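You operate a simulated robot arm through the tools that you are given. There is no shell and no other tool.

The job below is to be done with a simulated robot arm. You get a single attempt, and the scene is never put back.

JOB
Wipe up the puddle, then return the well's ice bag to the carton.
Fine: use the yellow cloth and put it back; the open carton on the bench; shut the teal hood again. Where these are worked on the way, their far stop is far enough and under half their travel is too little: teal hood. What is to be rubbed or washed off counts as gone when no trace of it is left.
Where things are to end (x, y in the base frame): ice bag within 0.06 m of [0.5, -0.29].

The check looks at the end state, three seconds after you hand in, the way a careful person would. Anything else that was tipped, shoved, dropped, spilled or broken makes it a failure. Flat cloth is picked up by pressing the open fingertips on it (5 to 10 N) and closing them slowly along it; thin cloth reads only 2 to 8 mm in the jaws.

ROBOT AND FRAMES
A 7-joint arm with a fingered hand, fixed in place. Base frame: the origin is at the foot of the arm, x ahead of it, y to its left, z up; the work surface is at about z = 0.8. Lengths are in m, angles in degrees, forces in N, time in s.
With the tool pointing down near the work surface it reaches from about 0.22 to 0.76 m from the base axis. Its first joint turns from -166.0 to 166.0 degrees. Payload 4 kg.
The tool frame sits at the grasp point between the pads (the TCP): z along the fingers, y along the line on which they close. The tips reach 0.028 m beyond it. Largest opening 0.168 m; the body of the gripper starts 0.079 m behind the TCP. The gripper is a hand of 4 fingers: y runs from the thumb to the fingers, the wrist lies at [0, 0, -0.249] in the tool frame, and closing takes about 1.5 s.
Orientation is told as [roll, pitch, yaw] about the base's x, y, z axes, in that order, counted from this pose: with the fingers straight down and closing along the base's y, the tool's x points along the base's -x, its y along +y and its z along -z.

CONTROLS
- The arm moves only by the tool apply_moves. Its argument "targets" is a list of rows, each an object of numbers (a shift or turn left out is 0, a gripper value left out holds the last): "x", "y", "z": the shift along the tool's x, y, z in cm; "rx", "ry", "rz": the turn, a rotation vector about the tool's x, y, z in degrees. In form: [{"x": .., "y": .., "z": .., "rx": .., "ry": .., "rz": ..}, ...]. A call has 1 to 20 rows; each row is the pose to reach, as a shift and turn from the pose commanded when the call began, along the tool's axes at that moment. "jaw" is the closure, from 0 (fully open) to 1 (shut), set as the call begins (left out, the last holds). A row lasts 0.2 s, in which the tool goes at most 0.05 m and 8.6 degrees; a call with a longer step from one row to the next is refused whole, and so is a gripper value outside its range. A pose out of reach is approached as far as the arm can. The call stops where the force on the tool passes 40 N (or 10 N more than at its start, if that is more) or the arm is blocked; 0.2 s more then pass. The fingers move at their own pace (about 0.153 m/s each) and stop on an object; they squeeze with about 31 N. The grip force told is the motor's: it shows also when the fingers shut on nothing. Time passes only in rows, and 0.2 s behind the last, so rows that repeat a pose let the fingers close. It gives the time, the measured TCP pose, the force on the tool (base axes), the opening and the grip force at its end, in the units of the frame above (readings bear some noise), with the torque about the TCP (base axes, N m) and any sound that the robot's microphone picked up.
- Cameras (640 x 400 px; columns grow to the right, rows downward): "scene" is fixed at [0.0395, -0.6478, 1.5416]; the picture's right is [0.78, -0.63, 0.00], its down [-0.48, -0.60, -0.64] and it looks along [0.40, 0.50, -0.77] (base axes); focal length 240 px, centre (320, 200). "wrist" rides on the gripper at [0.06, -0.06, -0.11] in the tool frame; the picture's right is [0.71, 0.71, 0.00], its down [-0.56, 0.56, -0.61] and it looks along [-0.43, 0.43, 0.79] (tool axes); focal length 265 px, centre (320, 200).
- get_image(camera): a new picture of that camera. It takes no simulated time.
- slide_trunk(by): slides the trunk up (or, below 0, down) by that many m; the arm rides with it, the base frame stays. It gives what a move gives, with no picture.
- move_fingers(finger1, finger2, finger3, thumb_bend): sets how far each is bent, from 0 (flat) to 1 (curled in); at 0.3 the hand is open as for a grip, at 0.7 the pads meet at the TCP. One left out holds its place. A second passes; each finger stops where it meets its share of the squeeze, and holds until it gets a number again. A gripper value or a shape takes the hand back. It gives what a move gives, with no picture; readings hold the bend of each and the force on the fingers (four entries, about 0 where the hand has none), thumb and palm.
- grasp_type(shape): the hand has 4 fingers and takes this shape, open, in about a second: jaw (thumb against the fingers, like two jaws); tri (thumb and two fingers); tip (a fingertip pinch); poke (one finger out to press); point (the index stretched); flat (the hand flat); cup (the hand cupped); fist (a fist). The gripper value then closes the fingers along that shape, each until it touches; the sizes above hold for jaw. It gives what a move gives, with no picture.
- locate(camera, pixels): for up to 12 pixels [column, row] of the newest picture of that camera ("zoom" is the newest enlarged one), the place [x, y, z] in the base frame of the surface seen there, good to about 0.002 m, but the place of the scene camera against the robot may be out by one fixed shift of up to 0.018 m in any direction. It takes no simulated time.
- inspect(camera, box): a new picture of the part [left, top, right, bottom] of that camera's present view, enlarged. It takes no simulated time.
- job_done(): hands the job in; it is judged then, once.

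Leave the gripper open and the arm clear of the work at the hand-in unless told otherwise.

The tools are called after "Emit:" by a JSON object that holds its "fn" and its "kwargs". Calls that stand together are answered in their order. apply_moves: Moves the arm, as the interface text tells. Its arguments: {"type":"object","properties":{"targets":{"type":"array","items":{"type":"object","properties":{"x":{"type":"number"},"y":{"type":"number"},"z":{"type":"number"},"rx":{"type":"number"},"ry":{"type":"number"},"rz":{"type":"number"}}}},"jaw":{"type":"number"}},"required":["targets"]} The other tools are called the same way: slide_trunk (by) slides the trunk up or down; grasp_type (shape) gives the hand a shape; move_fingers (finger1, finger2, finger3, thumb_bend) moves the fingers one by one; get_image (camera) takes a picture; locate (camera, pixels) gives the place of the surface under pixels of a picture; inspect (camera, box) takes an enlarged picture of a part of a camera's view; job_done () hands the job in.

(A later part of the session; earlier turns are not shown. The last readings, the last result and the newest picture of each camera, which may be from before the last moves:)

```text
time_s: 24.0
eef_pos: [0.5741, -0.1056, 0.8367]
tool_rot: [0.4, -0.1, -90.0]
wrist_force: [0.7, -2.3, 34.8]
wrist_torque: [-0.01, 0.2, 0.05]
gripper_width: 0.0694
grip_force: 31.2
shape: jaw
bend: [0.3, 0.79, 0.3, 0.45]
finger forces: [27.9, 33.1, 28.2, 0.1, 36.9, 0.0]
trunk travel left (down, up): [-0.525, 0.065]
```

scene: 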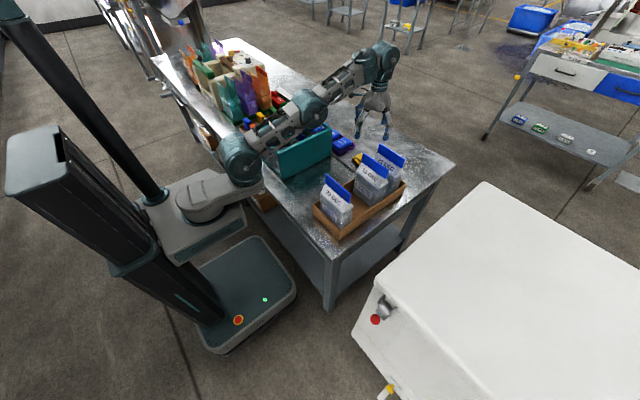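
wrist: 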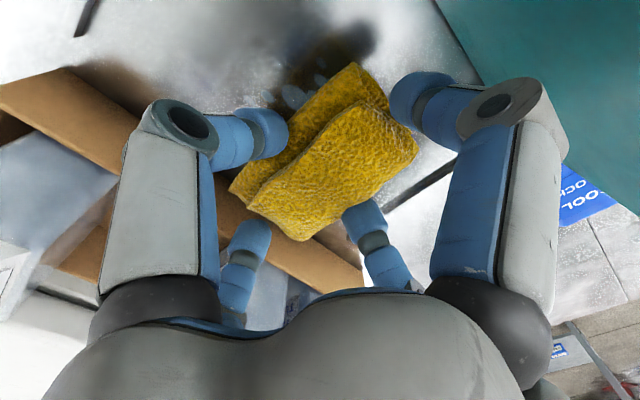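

That is 35 N, harder than needed. I'll back off about 2.3 mm to around 10 N and stroke slowly toward -x across the puddle.

Emit:
{"fn": "apply_moves", "kwargs": {"targets": [{"z": -0.23}, {"z": -0.23}, {"z": -0.23, "y": -1}, {"z": -0.23, "y": -2}, {"z": -0.23, "y": -3}, {"z": -0.23, "y": -4}, {"z": -0.23, "y": -5}, {"z": -0.23, "y": -6}, {"z": -0.23, "y": -7}, {"z": -0.23, "y": -8}, {"z": -0.23, "y": -9}, {"z": -0.23, "y": -10}, {"z": -0.23, "y": -11}, {"z": -0.23, "y": -12}, {"z": -0.23, "y": -12}]}}

Emit:
{"fn": "get_image", "kwargs": {"camera": "wrist"}}

Emit:
{"fn": "inspect", "kwargs": {"camera": "scene", "box": [250, 120, 370, 220]}}

```text
time_s: 27.2
eef_pos: [0.4545, -0.1046, 0.8363]
tool_rot: [0.2, 0.0, -90.0]
wrist_force: [9.8, 1.1, 24.0]
wrist_torque: [0.02, -0.16, 0.04]
gripper_width: 0.0693
grip_force: 31.0
shape: jaw
bend: [0.3, 0.79, 0.3, 0.45]
finger forces: [28.4, 34.9, 27.8, 0.0, 34.7, 0.0]
trunk travel left (down, up): [-0.525, 0.065]
```

```text
taken
```

wrist: 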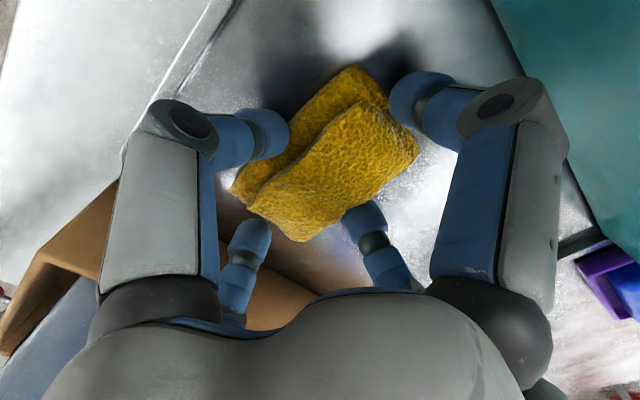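

```text
4.00 times, centred on (310, 170) of scene
```

zoom: 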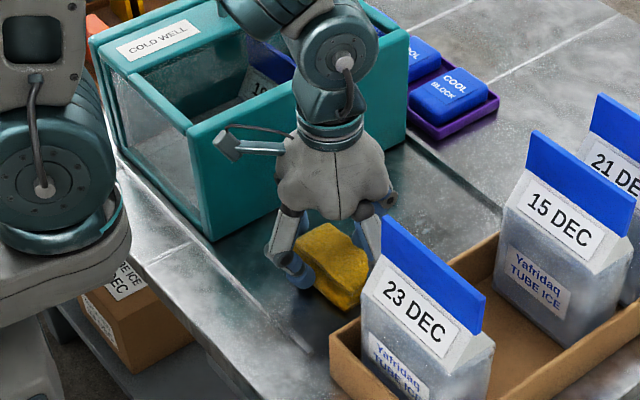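

The first stroke is done at about 24 N, and the bench it passed over looks clear in the scene view. I'll ease off about 1 mm and stroke back to +x.

Emit:
{"fn": "apply_moves", "kwargs": {"targets": [{"z": -0.12}, {"z": -0.12, "y": 1}, {"z": -0.12, "y": 2}, {"z": -0.12, "y": 3}, {"z": -0.12, "y": 4}, {"z": -0.12, "y": 5}, {"z": -0.12, "y": 6}, {"z": -0.12, "y": 7}, {"z": -0.12, "y": 8}, {"z": -0.12, "y": 9}, {"z": -0.12, "y": 10}, {"z": -0.12, "y": 11}, {"z": -0.12, "y": 12}, {"z": -0.12, "y": 12.5}, {"z": -0.12, "y": 12.5}]}}

Emit:
{"fn": "inspect", "kwargs": {"camera": "scene", "box": [270, 140, 370, 220]}}

Emit:
{"fn": "get_image", "kwargs": {"camera": "wrist"}}

```text
time_s: 30.4
eef_pos: [0.5809, -0.1052, 0.8375]
tool_rot: [0.0, 0.0, -90.0]
wrist_force: [0.2, 0.4, -0.9]
wrist_torque: [-0.04, 0.01, 0.0]
gripper_width: 0.0691
grip_force: 31.1
shape: jaw
bend: [0.3, 0.79, 0.3, 0.45]
finger forces: [27.9, 31.7, 27.8, 0.0, 34.1, 0.0]
trunk travel left (down, up): [-0.525, 0.065]
```

```text
5.00 times, centred on (320, 180) of scene
```

zoom: 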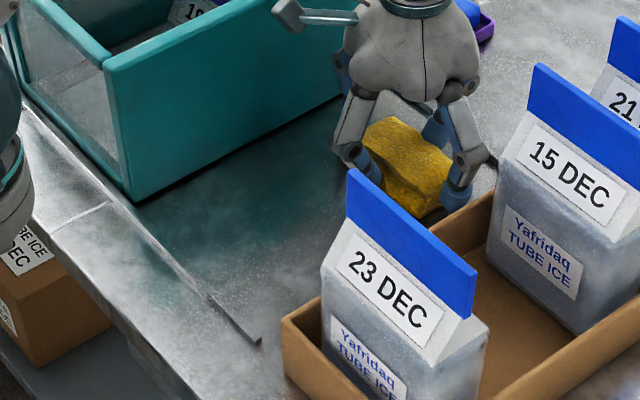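

```text
taken
```

wrist: 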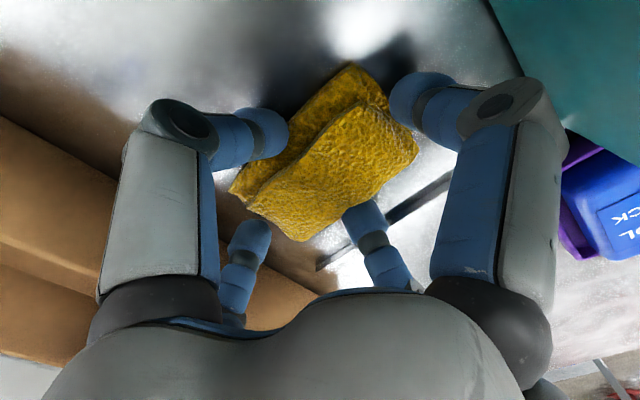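

The puddle looks gone in the scene view, though the return stroke ended with almost no pressure. I'll do two more passes with light pressure, offset slightly in y to cover the margins.

Emit:
{"fn": "apply_moves", "kwargs": {"targets": [{"z": 0.1, "x": 0.6}, {"z": 0.18, "x": 1.2}, {"z": 0.18, "x": 1.2, "y": -1}, {"z": 0.18, "x": 1.2, "y": -2}, {"z": 0.16, "x": 1.2, "y": -3}, {"z": 0.15, "x": 1.2, "y": -4}, {"z": 0.14, "x": 1.2, "y": -5}, {"z": 0.13, "x": 1.2, "y": -6}, {"z": 0.12, "x": 1.2, "y": -7}, {"z": 0.11, "x": 1.2, "y": -8}, {"z": 0.1, "x": 1.2, "y": -9}, {"z": 0.1, "x": 1.2, "y": -10}, {"z": 0.1, "x": 1.2, "y": -11}, {"z": 0.1, "x": 1.2, "y": -12}, {"z": 0.1, "x": 1.2, "y": -13}, {"z": 0.1, "x": 1.2, "y": -13}]}}

Emit:
{"fn": "apply_moves", "kwargs": {"targets": [{"x": -0.8}, {"x": -1.6}, {"x": -2.2, "y": 1, "z": 0.02}, {"x": -2.2, "y": 2, "z": 0.03}, {"x": -2.2, "y": 3, "z": 0.04}, {"x": -2.2, "y": 4, "z": 0.05}, {"x": -2.2, "y": 5, "z": 0.06}, {"x": -2.2, "y": 6, "z": 0.07}, {"x": -2.2, "y": 7, "z": 0.08}, {"x": -2.2, "y": 8, "z": 0.09}, {"x": -2.2, "y": 9, "z": 0.1}, {"x": -2.2, "y": 10, "z": 0.1}, {"x": -2.2, "y": 11, "z": 0.1}, {"x": -2.2, "y": 12, "z": 0.1}, {"x": -2.2, "y": 13, "z": 0.1}, {"x": -2.2, "y": 13, "z": 0.1}]}}

```text
time_s: 33.8
eef_pos: [0.4493, -0.0922, 0.8376]
tool_rot: [0.0, 0.0, -90.0]
wrist_force: [2.8, -0.2, 10.4]
wrist_torque: [-0.08, -0.05, 0.06]
gripper_width: 0.0688
grip_force: 31.1
shape: jaw
bend: [0.3, 0.79, 0.3, 0.45]
finger forces: [28.0, 33.2, 27.9, 0.1, 34.3, 0.1]
trunk travel left (down, up): [-0.525, 0.065]
```

```text
time_s: 37.2
eef_pos: [0.5788, -0.1136, 0.8357]
tool_rot: [0.2, 0.0, -89.9]
wrist_force: [-12.8, -0.6, 27.8]
wrist_torque: [-0.05, 0.42, 0.01]
gripper_width: 0.0689
grip_force: 31.0
shape: jaw
bend: [0.3, 0.79, 0.3, 0.45]
finger forces: [28.4, 30.8, 28.7, 0.1, 39.0, 0.0]
trunk travel left (down, up): [-0.525, 0.065]
```

Both passes are done. I'll lift the cloth straight up and pull back so the wrist camera can check the whole area for traces.

Emit:
{"fn": "apply_moves", "kwargs": {"targets": [{"z": -2}, {"z": -5}, {"z": -9}, {"z": -13}, {"z": -17}, {"z": -20, "y": -2, "x": 2}, {"z": -22, "y": -5, "x": 4}, {"z": -24, "y": -8, "x": 6}, {"z": -25, "y": -11, "x": 8}, {"z": -25, "y": -14, "x": 10}, {"z": -25, "y": -17, "x": 11}, {"z": -25, "y": -17, "x": 11}]}}

Emit:
{"fn": "get_image", "kwargs": {"camera": "wrist"}}

Emit:
{"fn": "inspect", "kwargs": {"camera": "scene", "box": [270, 140, 370, 220]}}

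```text
time_s: 39.8
eef_pos: [0.4088, -0.005, 1.086]
tool_rot: [-0.1, 0.0, -90.1]
wrist_force: [-0.6, 0.0, -0.5]
wrist_torque: [0.0, -0.02, 0.0]
gripper_width: 0.0687
grip_force: 30.8
shape: jaw
bend: [0.3, 0.79, 0.3, 0.45]
finger forces: [28.1, 31.5, 28.3, 0.0, 33.0, 0.1]
trunk travel left (down, up): [-0.525, 0.065]
```

```text
taken
```

wrist: 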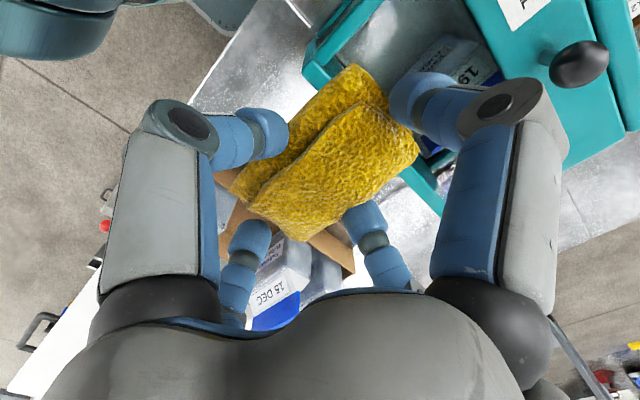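

```text
5.00 times, centred on (320, 180) of scene
```

zoom: 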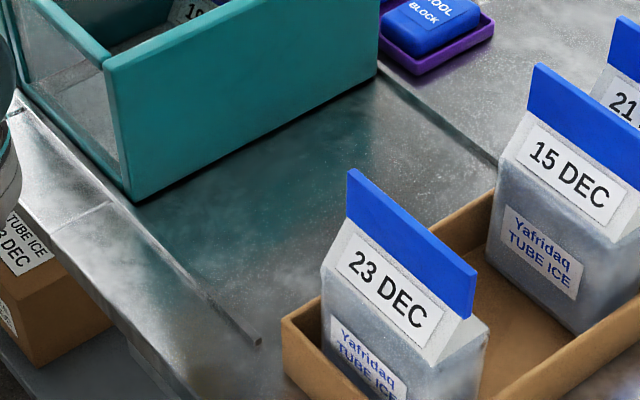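

No droplets are visible from the scene camera. I'll zoom harder on the former puddle area, scene (310 to 345, 165 to 195).

Emit:
{"fn": "inspect", "kwargs": {"camera": "scene", "box": [300, 162, 350, 194]}}

```text
12.50 times, centred on (325, 178) of scene
```

zoom: 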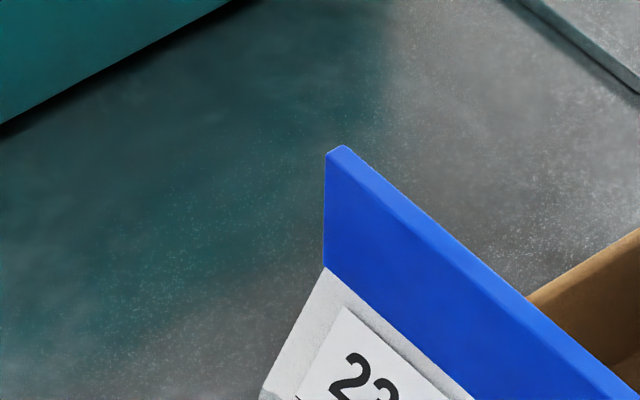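

The visible part is clean. To check the bit hidden behind the 23 DEC clip, I'll hover at about (0.575,-0.155,1.10), where the former puddle shows above the cloth in the wrist image.

Emit:
{"fn": "apply_moves", "kwargs": {"targets": [{"y": 2.8, "x": -2.5, "z": -0.5}, {"y": 5.6, "x": -5, "z": -1}, {"y": 8.4, "x": -7.5, "z": -1.4}, {"y": 11.2, "x": -10, "z": -1.4}, {"y": 14, "x": -12.5, "z": -1.4}, {"y": 16.6, "x": -15, "z": -1.4}, {"y": 16.6, "x": -15, "z": -1.4}]}}

Emit:
{"fn": "get_image", "kwargs": {"camera": "wrist"}}

Emit:
{"fn": "inspect", "kwargs": {"camera": "wrist", "box": [200, 0, 440, 150]}}

```text
time_s: 41.4
eef_pos: [0.5759, -0.1537, 1.0986]
tool_rot: [0.0, 0.0, -90.1]
wrist_force: [0.1, -1.0, -0.4]
wrist_torque: [-0.01, 0.02, -0.01]
gripper_width: 0.0686
grip_force: 30.9
shape: jaw
bend: [0.3, 0.79, 0.3, 0.45]
finger forces: [28.1, 31.5, 28.1, 0.0, 32.8, 0.0]
trunk travel left (down, up): [-0.525, 0.065]
```

```text
taken
```

wrist: 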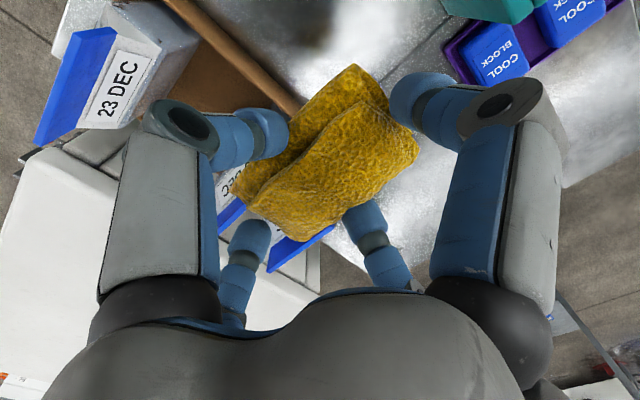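

```text
2.67 times, centred on (320, 75) of wrist
```

zoom: 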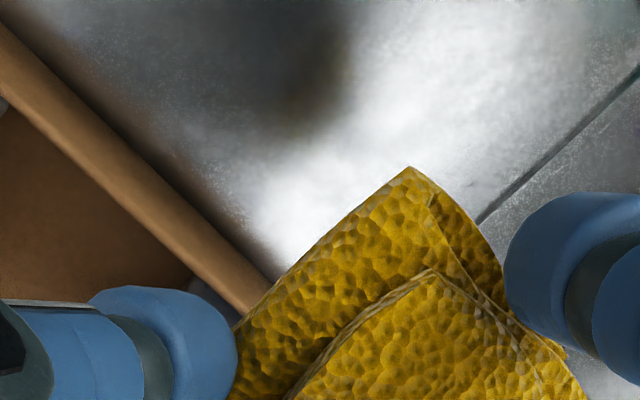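

The area looks clean here. I'll check that this view actually covers the old puddle's coordinates.

Emit:
{"fn": "locate", "kwargs": {"camera": "zoom", "pixels": [[250, 60], [300, 30], [300, 110], [380, 120], [450, 100], [330, 180], [460, 30], [520, 130]]}}

```text
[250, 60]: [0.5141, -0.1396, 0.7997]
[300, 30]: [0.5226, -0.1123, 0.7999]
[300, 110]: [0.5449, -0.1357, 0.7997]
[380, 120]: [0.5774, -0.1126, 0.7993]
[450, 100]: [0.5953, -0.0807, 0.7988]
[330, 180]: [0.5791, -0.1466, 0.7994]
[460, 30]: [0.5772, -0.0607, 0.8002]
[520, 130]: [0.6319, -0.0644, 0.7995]
```

The view covers x 0.51 to 0.60 and y -0.14 to -0.06, with no trace. Together with the scene view, the whole old puddle area is clear. Now I'll take the cloth back: first shift +y away from the bags, then out over its spot while coming down to z≈0.90.

Emit:
{"fn": "apply_moves", "kwargs": {"targets": [{"x": 2}, {"x": 3.4, "y": 1.5}, {"x": 3.4, "y": 4.5, "z": 2}, {"x": 3.4, "y": 7.5, "z": 4.5}, {"x": 3.4, "y": 10, "z": 7.5}, {"x": 3.2, "y": 12.5, "z": 10.5}, {"x": 2.8, "y": 14.2, "z": 13.5}, {"x": 2.4, "y": 15.2, "z": 16.5}, {"x": 2.4, "y": 15.2, "z": 19}, {"x": 2.4, "y": 15.2, "z": 20.5}, {"x": 2.4, "y": 15.2, "z": 20.5}]}}

Emit:
{"fn": "get_image", "kwargs": {"camera": "wrist"}}

```text
time_s: 43.8
eef_pos: [0.7273, -0.1312, 0.8931]
tool_rot: [0.0, 0.1, -90.0]
wrist_force: [0.4, 0.0, 0.4]
wrist_torque: [-0.01, 0.02, 0.01]
gripper_width: 0.0687
grip_force: 31.1
shape: jaw
bend: [0.3, 0.79, 0.3, 0.45]
finger forces: [28.0, 31.4, 28.2, 0.1, 32.7, 0.2]
trunk travel left (down, up): [-0.525, 0.065]
```

```text
taken
```

wrist: 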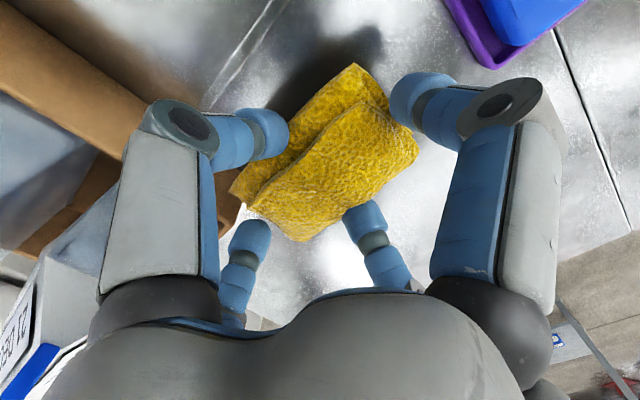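

I'm above the cloth's original place. I'll lower to TCP z≈0.838, stopping on light contact.

Emit:
{"fn": "apply_moves", "kwargs": {"targets": [{"z": 1.5, "x": 0.1}, {"z": 3, "x": 0.15}, {"z": 4.2, "x": 0.15}, {"z": 5, "x": 0.15}, {"z": 5.5, "x": 0.15}, {"z": 5.6, "x": 0.15}, {"z": 5.6, "x": 0.15}]}}

```text
time_s: 45.4
eef_pos: [0.7267, -0.1278, 0.8373]
tool_rot: [-0.1, -0.1, -90.1]
wrist_force: [-0.2, -0.3, -0.7]
wrist_torque: [0.05, 0.05, -0.04]
gripper_width: 0.0686
grip_force: 31.0
shape: jaw
bend: [0.3, 0.79, 0.3, 0.45]
finger forces: [28.0, 31.6, 28.1, 0.1, 32.7, 0.0]
trunk travel left (down, up): [-0.525, 0.065]
```

Nearly touching. One more millimetre, then I'll open in small stages so the pad is not flicked.

Emit:
{"fn": "apply_moves", "kwargs": {"targets": [{"z": 0.1}, {"z": 0.1}]}}

Emit:
{"fn": "apply_moves", "kwargs": {"targets": [{"z": 0}, {"z": 0}, {"z": 0}], "jaw": 0.5}}

Emit:
{"fn": "apply_moves", "kwargs": {"targets": [{"z": 0}, {"z": 0}, {"z": 0}], "jaw": 0.3}}

Emit:
{"fn": "get_image", "kwargs": {"camera": "wrist"}}

```text
time_s: 46.0
eef_pos: [0.727, -0.1296, 0.837]
tool_rot: [0.0, 0.0, -90.1]
wrist_force: [-0.6, -0.2, 0.3]
wrist_torque: [0.01, -0.02, 0.0]
gripper_width: 0.0687
grip_force: 31.5
shape: jaw
bend: [0.3, 0.79, 0.3, 0.45]
finger forces: [28.1, 31.5, 28.1, 0.0, 32.7, 0.0]
trunk travel left (down, up): [-0.525, 0.065]
```

```text
time_s: 46.8
eef_pos: [0.7269, -0.1283, 0.8381]
tool_rot: [0.0, 0.0, -90.0]
wrist_force: [0.1, -0.3, -1.1]
wrist_torque: [0.0, -0.04, -0.01]
gripper_width: 0.0913
grip_force: 0.0
shape: jaw
bend: [0.29, 0.34, 0.29, 0.34]
finger forces: [6.3, 0.0, 6.3, 0.1, 0.0, 0.0]
trunk travel left (down, up): [-0.525, 0.065]
```

```text
time_s: 47.6
eef_pos: [0.728, -0.1295, 0.8367]
tool_rot: [0.1, -0.1, -90.0]
wrist_force: [0.1, 0.6, -0.6]
wrist_torque: [-0.03, 0.01, 0.03]
gripper_width: 0.117
grip_force: 0.0
shape: jaw
bend: [0.26, 0.26, 0.26, 0.25]
finger forces: [0.0, 0.1, 1.0, 0.1, 0.1, 0.0]
trunk travel left (down, up): [-0.525, 0.065]
```

```text
taken
```

wrist: 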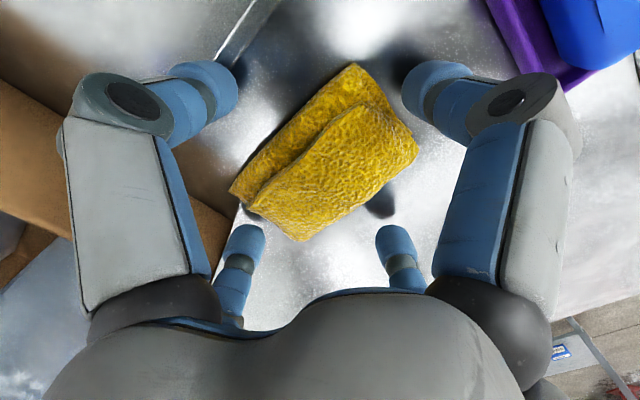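

The cloth is back on its spot and released. Finger 3 reads 1.0 N, probably the carton corner, so I'll shift +y by 4 mm to free it and then lift straight up.

Emit:
{"fn": "apply_moves", "kwargs": {"targets": [{"x": 0.2}, {"x": 0.4}, {"x": 0.4}]}}

Emit:
{"fn": "inspect", "kwargs": {"camera": "wrist", "box": [180, 160, 300, 330]}}

```text
time_s: 48.4
eef_pos: [0.7277, -0.1263, 0.8372]
tool_rot: [0.0, 0.1, -90.0]
wrist_force: [0.1, -0.4, 0.1]
wrist_torque: [0.0, 0.02, -0.01]
gripper_width: 0.1173
grip_force: 0.1
shape: jaw
bend: [0.26, 0.26, 0.25, 0.25]
finger forces: [0.0, 0.0, 0.1, 0.1, 0.1, 0.0]
trunk travel left (down, up): [-0.525, 0.065]
```

```text
2.35 times, centred on (240, 245) of wrist
```

zoom: 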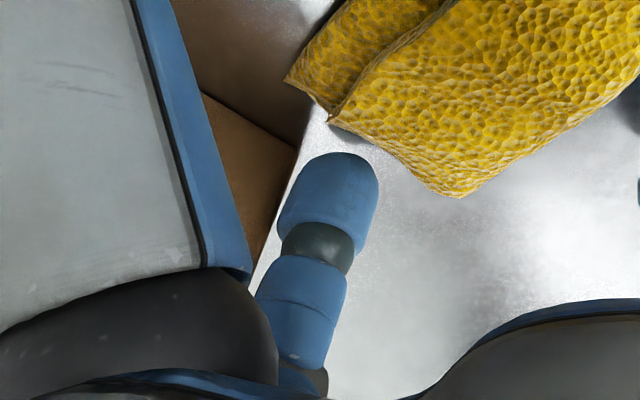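

Finger 3 is free now (0.1 N). I'll lift straight up to z≈1.0 and look at the cloth and carton.

Emit:
{"fn": "apply_moves", "kwargs": {"targets": [{"z": -1.5}, {"z": -4}, {"z": -8}, {"z": -12}, {"z": -15}, {"z": -15, "y": -3}, {"z": -16, "y": -7}, {"z": -18, "y": -11}, {"z": -20, "y": -14}, {"z": -20, "y": -14}]}}

Emit:
{"fn": "get_image", "kwargs": {"camera": "wrist"}}

Emit:
{"fn": "get_image", "kwargs": {"camera": "scene"}}

```text
time_s: 50.6
eef_pos: [0.5879, -0.1249, 1.0365]
tool_rot: [0.0, -0.1, -89.9]
wrist_force: [-0.1, -0.3, 0.1]
wrist_torque: [0.0, -0.03, 0.03]
gripper_width: 0.1166
grip_force: 0.0
shape: jaw
bend: [0.25, 0.25, 0.25, 0.25]
finger forces: [0.0, 0.0, 0.0, 0.0, 0.0, 0.0]
trunk travel left (down, up): [-0.525, 0.065]
```

```text
taken
```

wrist: 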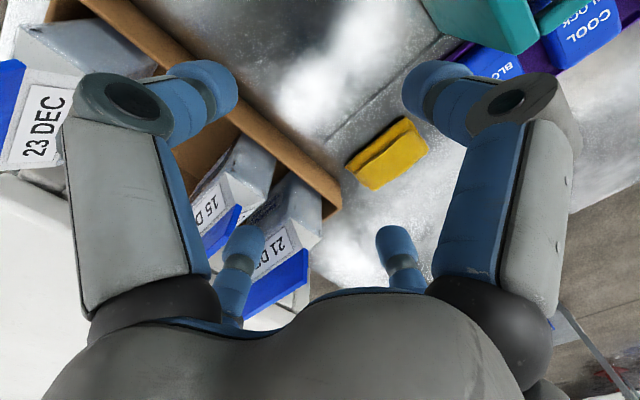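

```text
taken
```

scene: 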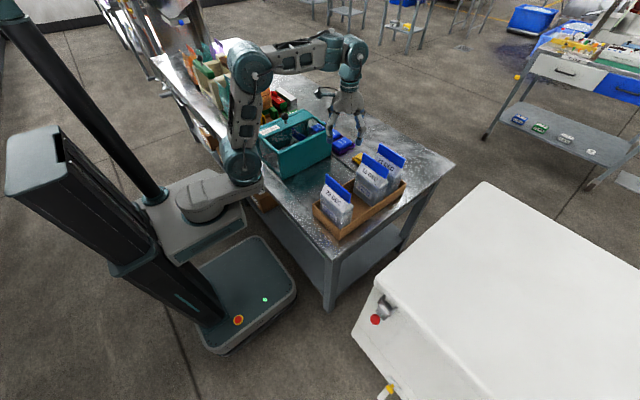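

The cloth lies where it was, and the carton and bags are undisturbed. Next is the hood. I'll move to about (0.40,0.20,1.13) so the wrist camera looks down into it and at its knob.

Emit:
{"fn": "apply_moves", "kwargs": {"targets": [{"z": -3, "y": -2}, {"z": -6, "y": -4, "x": 3}, {"z": -8.5, "y": -6, "x": 6}, {"z": -9.5, "y": -8, "x": 9.5}, {"z": -9.5, "y": -10, "x": 13.5}, {"z": -9.5, "y": -12, "x": 17.5}, {"z": -9.5, "y": -14, "x": 21.5}, {"z": -9.5, "y": -16, "x": 25.5}, {"z": -9.5, "y": -18, "x": 29.5}, {"z": -9.5, "y": -18.8, "x": 32.5}, {"z": -9.5, "y": -18.8, "x": 32.5}]}}

Emit:
{"fn": "get_image", "kwargs": {"camera": "wrist"}}

Emit:
{"fn": "get_image", "kwargs": {"camera": "scene"}}

```text
time_s: 53.0
eef_pos: [0.4004, 0.2013, 1.133]
tool_rot: [0.0, -0.1, -90.1]
wrist_force: [0.1, -0.6, -0.5]
wrist_torque: [0.0, 0.0, 0.01]
gripper_width: 0.117
grip_force: 0.1
shape: jaw
bend: [0.25, 0.25, 0.25, 0.25]
finger forces: [0.0, 0.0, 0.0, 0.0, 0.0, 0.0]
trunk travel left (down, up): [-0.525, 0.065]
```

```text
taken
```

wrist: 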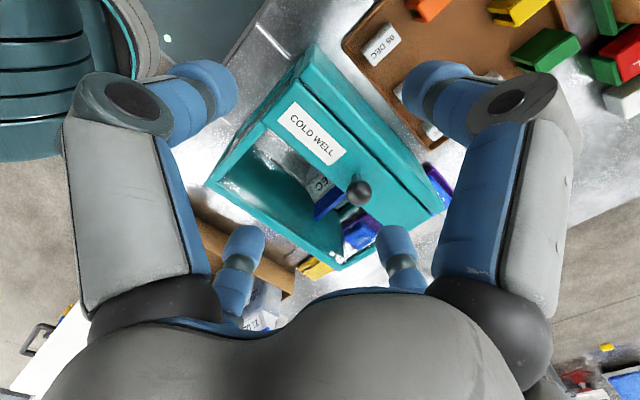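

```text
taken
```

scene: 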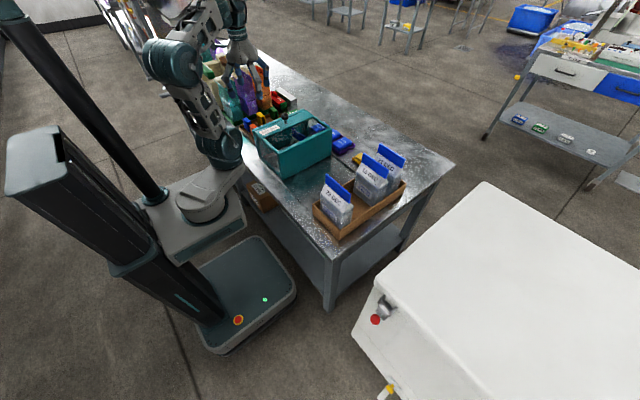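

I'll zoom on the hood from here: label at about (310,135), knob at about (358,192), bag seen through the opening.

Emit:
{"fn": "inspect", "kwargs": {"camera": "wrist", "box": [200, 40, 460, 280]}}

Emit:
{"fn": "locate", "kwargs": {"camera": "wrist", "pixels": [[358, 192], [360, 180], [312, 135], [313, 45], [210, 185], [332, 265], [442, 208], [270, 110], [395, 225], [330, 205], [320, 185], [345, 210]]}}

Emit:
{"fn": "locate", "kwargs": {"camera": "wrist", "pixels": [[250, 190], [240, 160], [290, 160], [270, 200], [300, 170], [310, 225], [335, 240], [290, 220], [355, 235], [325, 195], [335, 215], [315, 245]]}}

```text
1.67 times, centred on (330, 160) of wrist
```

zoom: 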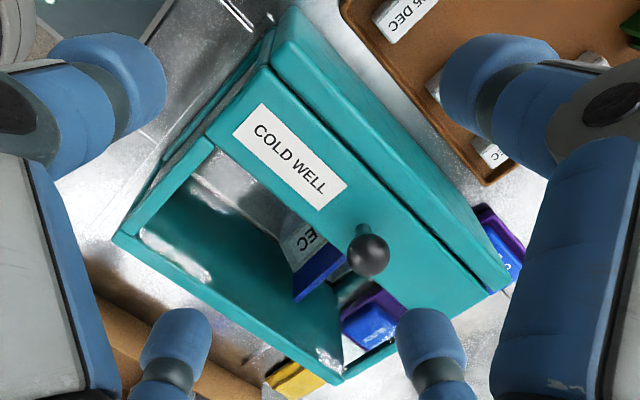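

```text
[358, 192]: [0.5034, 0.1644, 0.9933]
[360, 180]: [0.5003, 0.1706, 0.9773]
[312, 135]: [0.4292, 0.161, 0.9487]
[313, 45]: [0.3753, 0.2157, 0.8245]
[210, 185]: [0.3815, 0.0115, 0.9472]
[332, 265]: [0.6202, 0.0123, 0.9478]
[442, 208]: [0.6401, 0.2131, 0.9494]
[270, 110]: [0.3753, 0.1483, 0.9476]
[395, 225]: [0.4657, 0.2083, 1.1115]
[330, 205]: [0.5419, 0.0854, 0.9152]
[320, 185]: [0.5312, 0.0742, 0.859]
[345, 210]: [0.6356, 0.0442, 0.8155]
```

```text
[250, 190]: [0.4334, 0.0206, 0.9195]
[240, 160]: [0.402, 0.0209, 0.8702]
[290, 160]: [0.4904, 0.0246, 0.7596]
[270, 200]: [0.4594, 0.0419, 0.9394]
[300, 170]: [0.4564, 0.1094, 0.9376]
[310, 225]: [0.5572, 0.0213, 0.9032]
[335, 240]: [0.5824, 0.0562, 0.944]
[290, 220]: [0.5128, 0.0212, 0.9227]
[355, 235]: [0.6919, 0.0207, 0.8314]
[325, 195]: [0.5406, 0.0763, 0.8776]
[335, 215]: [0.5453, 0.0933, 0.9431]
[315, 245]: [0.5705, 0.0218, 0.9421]
```

The hood is about x 0.36 to 0.64 and y 0.006 to 0.21 with its top at z≈0.948, on rails that run toward -y, so it should slide that way. The knob ball is centred near (0.507,0.161,0.984). The bag stands in a well sunk to z≈0.76, with its clip near x≈0.54. I'll move above the knob.

Emit:
{"fn": "apply_moves", "kwargs": {"targets": [{"y": 3, "x": -1.2, "z": 1}, {"y": 6, "x": -2.4, "z": 2.5}, {"y": 9, "x": -3.5, "z": 4.5}, {"y": 10.66, "x": -4.0, "z": 6.5}, {"y": 10.66, "x": -4.0, "z": 8}, {"y": 10.66, "x": -4.0, "z": 8}]}}

Emit:
{"fn": "get_image", "kwargs": {"camera": "wrist"}}

Emit:
{"fn": "inspect", "kwargs": {"camera": "scene", "box": [220, 50, 360, 190]}}

```text
time_s: 54.4
eef_pos: [0.5069, 0.1586, 1.0517]
tool_rot: [0.0, 0.0, -90.0]
wrist_force: [-0.4, -0.3, -0.9]
wrist_torque: [0.01, -0.02, 0.01]
gripper_width: 0.1172
grip_force: 0.0
shape: jaw
bend: [0.25, 0.25, 0.25, 0.25]
finger forces: [0.1, 0.0, 0.0, 0.0, 0.0, 0.1]
trunk travel left (down, up): [-0.525, 0.065]
```

```text
taken
```

wrist: 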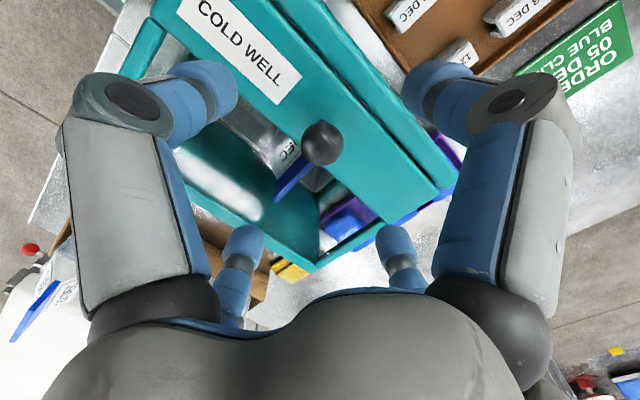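

```text
2.86 times, centred on (290, 120) of scene
```

zoom: 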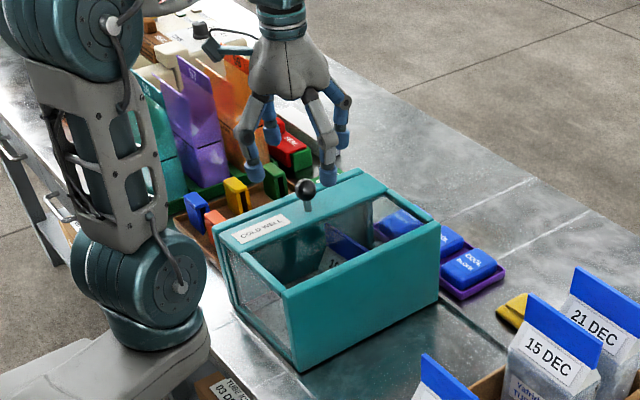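

The knob lies exactly below the TCP (image (322,143), as predicted). I'll descend to z≈0.988, leaving the tips just above the hood top.

Emit:
{"fn": "apply_moves", "kwargs": {"targets": [{"z": 2}, {"z": 4}, {"z": 5.5}, {"z": 6.3}, {"z": 6.3}]}}

Emit:
{"fn": "apply_moves", "kwargs": {"targets": [{"z": 0}, {"z": 0}, {"z": 0}, {"z": 0}, {"z": 0}, {"z": 0}], "jaw": 0.9}}

Emit:
{"fn": "get_image", "kwargs": {"camera": "wrist"}}

```text
time_s: 55.6
eef_pos: [0.5068, 0.159, 0.9903]
tool_rot: [0.0, 0.0, -90.1]
wrist_force: [0.6, 0.3, -0.3]
wrist_torque: [-0.04, 0.0, 0.03]
gripper_width: 0.1171
grip_force: 0.0
shape: jaw
bend: [0.25, 0.25, 0.25, 0.25]
finger forces: [0.0, 0.0, 0.0, 0.0, 0.0, 0.0]
trunk travel left (down, up): [-0.525, 0.065]
```

```text
time_s: 57.0
eef_pos: [0.5075, 0.1596, 0.9903]
tool_rot: [0.0, 0.0, -90.0]
wrist_force: [1.1, 0.1, 0.5]
wrist_torque: [0.05, -0.02, 0.01]
gripper_width: 0.0176
grip_force: 0.1
shape: jaw
bend: [0.74, 0.58, 0.74, 0.6]
finger forces: [1.3, 2.5, 1.6, 0.0, 1.0, 0.0]
trunk travel left (down, up): [-0.525, 0.065]
```

```text
taken
```

wrist: 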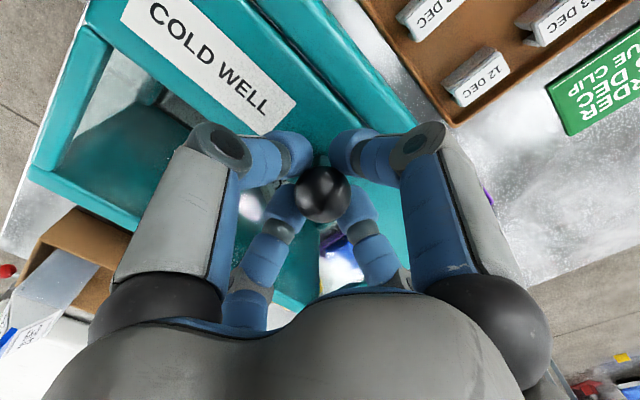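

The fingers are around the knob's neck with light contact. I'll close fully for a firm hold.

Emit:
{"fn": "apply_moves", "kwargs": {"targets": [{"z": 0}, {"z": 0}, {"z": 0}, {"z": 0}], "jaw": 1}}

```text
time_s: 58.0
eef_pos: [0.5072, 0.1589, 0.9881]
tool_rot: [-0.2, -0.2, -89.9]
wrist_force: [-1.9, -0.5, -23.4]
wrist_torque: [0.03, 0.04, -0.03]
gripper_width: 0.0162
grip_force: 31.0
shape: jaw
bend: [0.74, 0.74, 0.74, 0.62]
finger forces: [26.3, 26.9, 27.0, 0.0, 26.1, 0.0]
trunk travel left (down, up): [-0.525, 0.065]
```

The grip is firm, but the fingers have wedged under the ball and pull up with about 23 N. I'll lower a little to relieve that.

Emit:
{"fn": "apply_moves", "kwargs": {"targets": [{"z": 0.1}, {"z": 0.2}, {"z": 0.2}]}}

```text
time_s: 58.8
eef_pos: [0.5071, 0.1601, 0.9883]
tool_rot: [0.1, 0.0, -90.0]
wrist_force: [-1.7, -3.0, -7.3]
wrist_torque: [-0.06, 0.02, -0.03]
gripper_width: 0.0166
grip_force: 31.2
shape: jaw
bend: [0.74, 0.74, 0.74, 0.62]
finger forces: [24.5, 25.7, 24.6, 0.0, 23.6, 0.1]
trunk travel left (down, up): [-0.525, 0.065]
```

Relieved to -7 N. Now I'll test the slide: pull gently 1.5 cm toward -y (tool -x) and watch the force.

Emit:
{"fn": "apply_moves", "kwargs": {"targets": [{"x": -0.3}, {"x": -0.6}, {"x": -1.0}, {"x": -1.5}, {"x": -1.5}]}}

Emit:
{"fn": "inspect", "kwargs": {"camera": "scene", "box": [220, 70, 360, 200]}}

```text
time_s: 60.0
eef_pos: [0.5074, 0.1445, 0.9864]
tool_rot: [0.0, 0.1, -90.1]
wrist_force: [4.1, -0.2, -1.4]
wrist_torque: [0.03, -0.07, 0.03]
gripper_width: 0.017
grip_force: 31.1
shape: jaw
bend: [0.74, 0.74, 0.74, 0.62]
finger forces: [23.1, 25.7, 23.7, 0.0, 22.1, 0.0]
trunk travel left (down, up): [-0.525, 0.065]
```

```text
3.08 times, centred on (290, 135) of scene
```

zoom: 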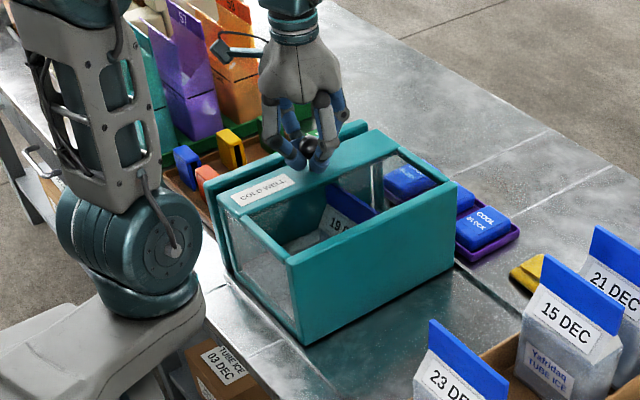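

The hood slides, and a separate back wall stays put. I'll continue toward -y at a gentle pace.

Emit:
{"fn": "apply_moves", "kwargs": {"targets": [{"x": -1}, {"x": -2}, {"x": -3}, {"x": -4}, {"x": -5}, {"x": -6}, {"x": -7}, {"x": -8}, {"x": -9}, {"x": -10}, {"x": -11}, {"x": -12}, {"x": -12}]}}

Emit:
{"fn": "get_image", "kwargs": {"camera": "scene"}}

Emit:
{"fn": "get_image", "kwargs": {"camera": "wrist"}}

```text
time_s: 62.8
eef_pos: [0.5066, 0.0239, 0.9868]
tool_rot: [-0.1, 0.0, -90.0]
wrist_force: [1.6, 0.0, -19.6]
wrist_torque: [0.0, 0.02, -0.01]
gripper_width: 0.0165
grip_force: 30.6
shape: jaw
bend: [0.74, 0.74, 0.74, 0.63]
finger forces: [24.9, 26.8, 25.8, 0.1, 23.6, 0.1]
trunk travel left (down, up): [-0.525, 0.065]
```

```text
taken
```

scene: 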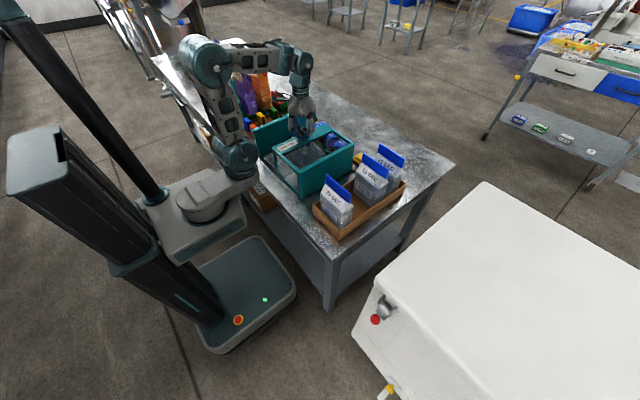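

```text
taken
```

wrist: 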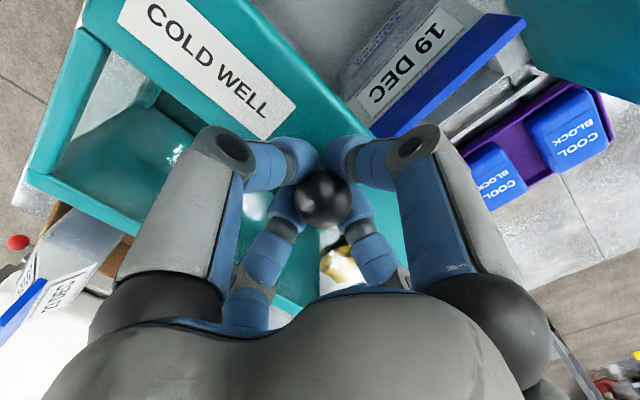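

Travel is 0.135 m so far, with the bag coming clear. I'll ease down 1 mm and continue in small steps toward the stop.

Emit:
{"fn": "apply_moves", "kwargs": {"targets": [{"x": -0.5, "z": 0.1}, {"x": -1, "z": 0.1}, {"x": -1.5, "z": 0.1}, {"x": -2, "z": 0.1}, {"x": -2.5, "z": 0.1}, {"x": -3, "z": 0.1}, {"x": -3.5, "z": 0.1}, {"x": -4, "z": 0.1}, {"x": -4.5, "z": 0.1}, {"x": -5, "z": 0.1}, {"x": -5.3, "z": 0.1}, {"x": -5.3, "z": 0.1}]}}

Emit:
{"fn": "get_image", "kwargs": {"camera": "wrist"}}

Emit:
{"fn": "inspect", "kwargs": {"camera": "scene", "box": [220, 80, 420, 250]}}

```text
time_s: 65.4
eef_pos: [0.5075, -0.0267, 0.9868]
tool_rot: [0.0, -0.1, -89.9]
wrist_force: [0.8, 11.4, -5.9]
wrist_torque: [0.09, -0.02, 0.01]
gripper_width: 0.0167
grip_force: 31.0
shape: jaw
bend: [0.74, 0.74, 0.74, 0.63]
finger forces: [25.3, 25.4, 23.8, 0.1, 21.4, 0.0]
trunk travel left (down, up): [-0.525, 0.065]
```

```text
taken
```

wrist: 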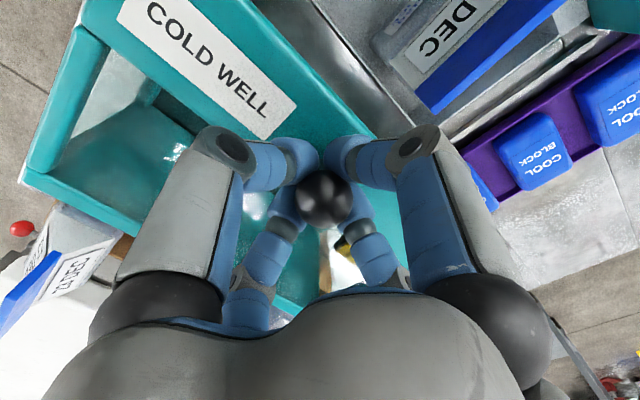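

```text
2.35 times, centred on (320, 165) of scene
```

zoom: 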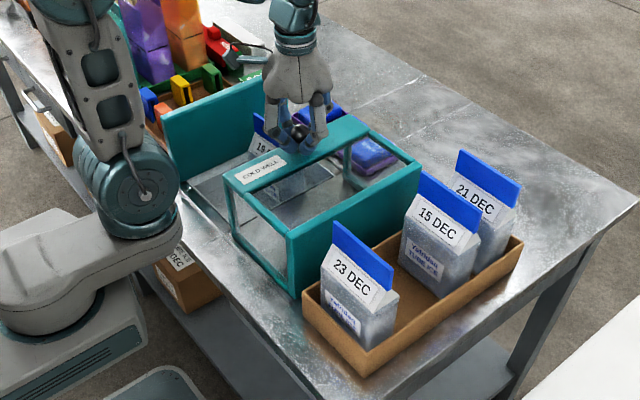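

The y force has risen to 11 N and the hand lags the command by about 2 mm, so the hood is at its stop (travel ≈0.187 m). I'll ease back 2 mm, open the fingers and lift off.

Emit:
{"fn": "apply_moves", "kwargs": {"targets": [{"x": 0.2}, {"x": 0.2}]}}

Emit:
{"fn": "apply_moves", "kwargs": {"targets": [{"z": 0}, {"z": 0}, {"z": 0}, {"z": 0}, {"z": 0}], "jaw": 0.3}}

Emit:
{"fn": "apply_moves", "kwargs": {"targets": [{"z": -2}, {"z": -4}, {"z": -7}, {"z": -10}, {"z": -12}, {"z": -12}]}}

Emit:
{"fn": "get_image", "kwargs": {"camera": "wrist"}}

Emit:
{"fn": "inspect", "kwargs": {"camera": "scene", "box": [220, 80, 420, 250]}}

```text
time_s: 66.0
eef_pos: [0.5075, -0.0258, 0.9873]
tool_rot: [-0.1, 0.0, -90.1]
wrist_force: [1.9, 5.4, -7.7]
wrist_torque: [0.08, -0.01, 0.04]
gripper_width: 0.0165
grip_force: 30.8
shape: jaw
bend: [0.74, 0.74, 0.74, 0.63]
finger forces: [24.7, 25.7, 24.7, 0.0, 21.7, 0.1]
trunk travel left (down, up): [-0.525, 0.065]
```

```text
time_s: 67.2
eef_pos: [0.5066, -0.0263, 0.986]
tool_rot: [0.0, 0.0, -90.0]
wrist_force: [0.0, -0.1, -0.1]
wrist_torque: [0.0, 0.02, 0.0]
gripper_width: 0.117
grip_force: 0.0
shape: jaw
bend: [0.26, 0.26, 0.26, 0.25]
finger forces: [0.1, 0.1, 0.1, 0.1, 0.2, 0.1]
trunk travel left (down, up): [-0.525, 0.065]
```

```text
time_s: 68.6
eef_pos: [0.5066, -0.0257, 1.1067]
tool_rot: [0.0, 0.0, -90.1]
wrist_force: [-0.5, 0.4, 1.0]
wrist_torque: [-0.01, -0.03, 0.02]
gripper_width: 0.1174
grip_force: 0.1
shape: jaw
bend: [0.26, 0.25, 0.26, 0.25]
finger forces: [0.1, 0.0, 0.0, 0.1, 0.0, 0.0]
trunk travel left (down, up): [-0.525, 0.065]
```

```text
taken
```

wrist: 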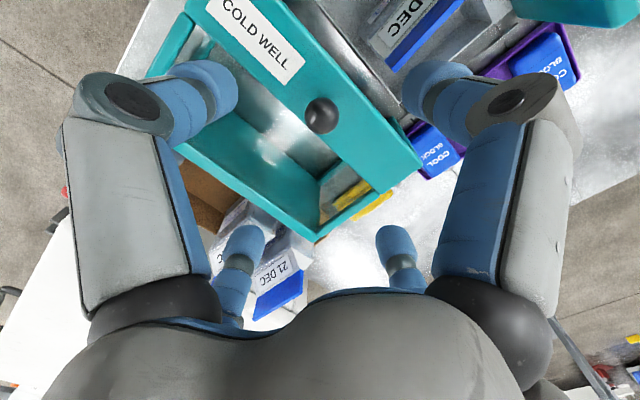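

```text
2.35 times, centred on (320, 165) of scene
```

zoom: 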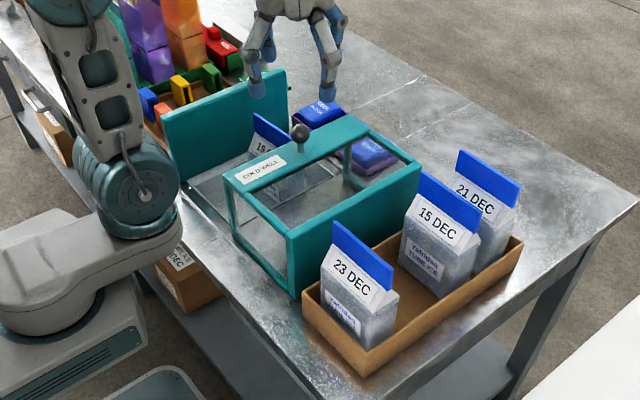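

The hood is open and the bag in the well is uncovered. I'll move to about (0.42,0.22,1.12) to view the bag from above.

Emit:
{"fn": "apply_moves", "kwargs": {"targets": [{"x": 3, "y": -1.2}, {"x": 6.5, "y": -2.4}, {"x": 10, "y": -3.6}, {"x": 13.5, "y": -4.8}, {"x": 17, "y": -6}, {"x": 20.5, "y": -7.2, "z": -1}, {"x": 24, "y": -8.5, "z": -2}, {"x": 24.5, "y": -8.7, "z": -2}, {"x": 24.5, "y": -8.7, "z": -2}]}}

Emit:
{"fn": "get_image", "kwargs": {"camera": "wrist"}}

Emit:
{"fn": "inspect", "kwargs": {"camera": "wrist", "box": [210, 20, 430, 240]}}

```text
time_s: 70.6
eef_pos: [0.4208, 0.22, 1.1266]
tool_rot: [0.0, -0.1, -90.0]
wrist_force: [1.2, -0.3, 0.3]
wrist_torque: [0.0, 0.02, 0.01]
gripper_width: 0.1172
grip_force: 0.0
shape: jaw
bend: [0.25, 0.25, 0.25, 0.25]
finger forces: [0.0, 0.0, 0.1, 0.1, 0.0, 0.0]
trunk travel left (down, up): [-0.525, 0.065]
```

```text
taken
```

wrist: 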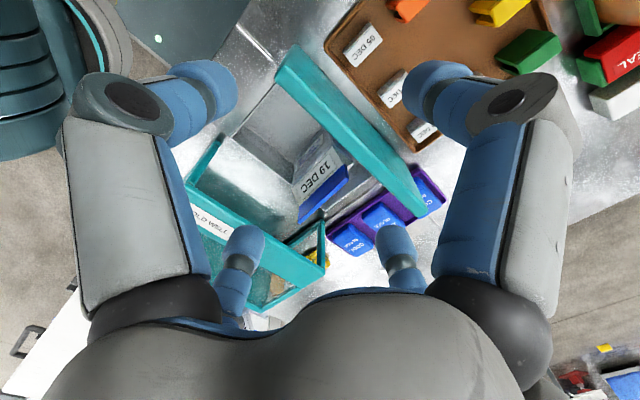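

```text
1.82 times, centred on (320, 130) of wrist
```

zoom: 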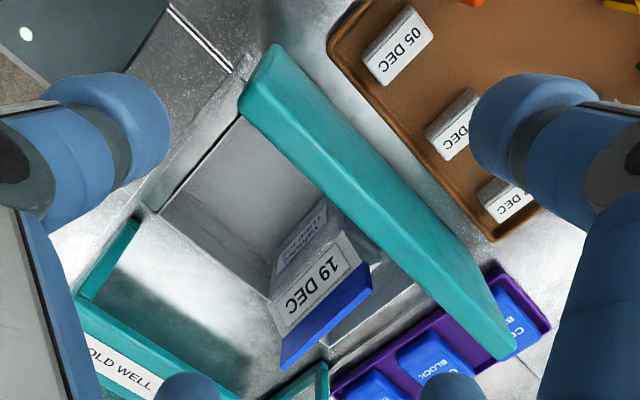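

I can see the 19 DEC bag with its blue clip. I'll zoom in closer and measure the clip.

Emit:
{"fn": "inspect", "kwargs": {"camera": "wrist", "box": [270, 120, 370, 240]}}

Emit:
{"fn": "locate", "kwargs": {"camera": "wrist", "pixels": [[299, 220], [347, 178], [332, 166], [298, 205], [322, 195], [318, 190], [335, 185], [305, 212], [320, 170], [300, 165], [330, 150], [345, 165]]}}

```text
3.33 times, centred on (320, 180) of wrist
```

zoom: 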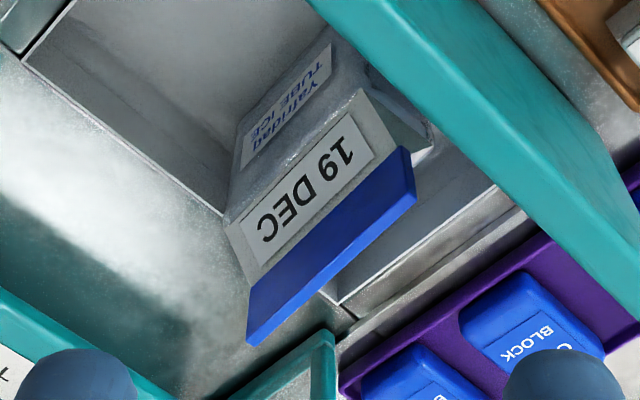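

```text
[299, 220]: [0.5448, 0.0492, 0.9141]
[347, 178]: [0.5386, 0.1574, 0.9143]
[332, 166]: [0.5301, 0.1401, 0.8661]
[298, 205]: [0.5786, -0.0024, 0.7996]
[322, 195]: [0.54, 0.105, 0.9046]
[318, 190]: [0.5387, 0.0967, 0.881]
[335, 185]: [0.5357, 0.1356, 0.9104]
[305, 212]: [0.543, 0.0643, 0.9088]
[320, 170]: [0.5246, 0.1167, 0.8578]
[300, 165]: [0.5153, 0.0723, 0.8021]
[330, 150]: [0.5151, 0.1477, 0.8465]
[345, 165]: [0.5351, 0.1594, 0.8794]
```

The clip runs from y≈0.046 to 0.162 at x≈0.541, with its top near z≈0.92 to 0.93. The hood's back bar (y up to about 0.02) and the teal back wall (y≈0.2, z 0.948) leave little room in y. I'd like fingers 1 and 3 out of the way while finger 2 and the thumb pinch across x, so I'll see how they look fully curled, here in free air.

Emit:
{"fn": "move_fingers", "kwargs": {"finger1": 1.0, "finger3": 1.0, "finger2": 0.3, "thumb_bend": 0.3}}

Emit:
{"fn": "get_image", "kwargs": {"camera": "wrist"}}

Emit:
{"fn": "inspect", "kwargs": {"camera": "scene", "box": [220, 20, 320, 120]}}

```text
time_s: 71.6
eef_pos: [0.4206, 0.2191, 1.1267]
tool_rot: [-0.1, 0.0, -90.1]
wrist_force: [0.9, 0.1, 0.1]
wrist_torque: [-0.04, -0.05, -0.02]
gripper_width: 0.0788
grip_force: 0.0
shape: fingers
bend: [0.74, 0.3, 0.74, 0.3]
finger forces: [0.0, 0.1, 0.0, 0.1, 0.1, 0.1]
trunk travel left (down, up): [-0.525, 0.065]
```

```text
taken
```

wrist: 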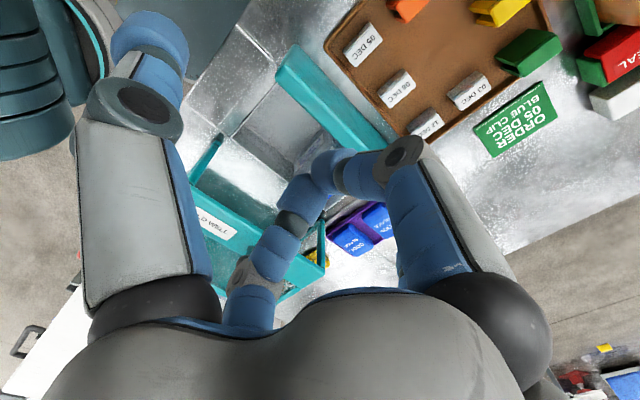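

```text
4.00 times, centred on (270, 70) of scene
```

zoom: 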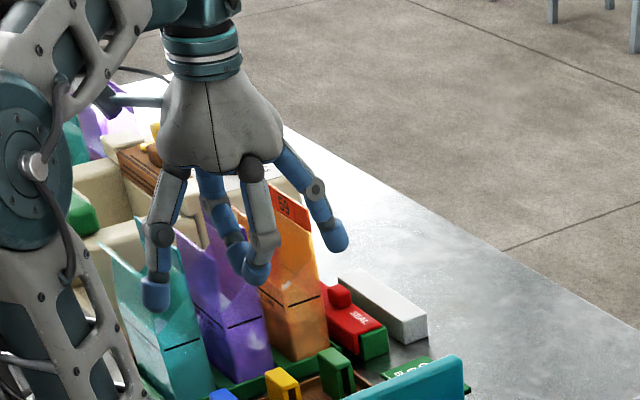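

Fingers 1 and 3 only meet each other at the TCP, so curling doesn't help. With all digits at bend 0.40 the fingers hang nearly vertical (pads at r≈0.067, outer side ≈0.08). That fits over the 0.117 m clip between the hood bar and back wall if I take only the top ~1.5 cm of the clip. I'll set that and measure the clip, wall and bar more precisely.

Emit:
{"fn": "move_fingers", "kwargs": {"finger1": 0.4, "finger2": 0.4, "finger3": 0.4, "thumb_bend": 0.4}}

Emit:
{"fn": "inspect", "kwargs": {"camera": "wrist", "box": [280, 140, 370, 230]}}

```text
time_s: 72.6
eef_pos: [0.42, 0.2196, 1.1259]
tool_rot: [0.0, 0.1, -90.0]
wrist_force: [-0.1, -0.2, 0.0]
wrist_torque: [0.03, 0.01, 0.01]
gripper_width: 0.0876
grip_force: 0.1
shape: fingers
bend: [0.4, 0.4, 0.4, 0.4]
finger forces: [0.0, 0.0, 0.0, 0.0, 0.1, 0.0]
trunk travel left (down, up): [-0.525, 0.065]
```

```text
4.44 times, centred on (325, 185) of wrist
```

zoom: 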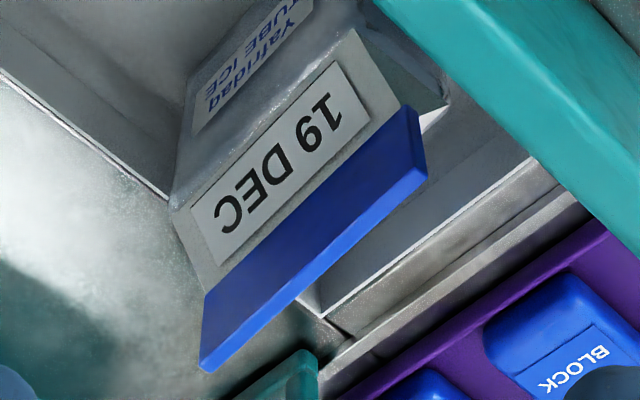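

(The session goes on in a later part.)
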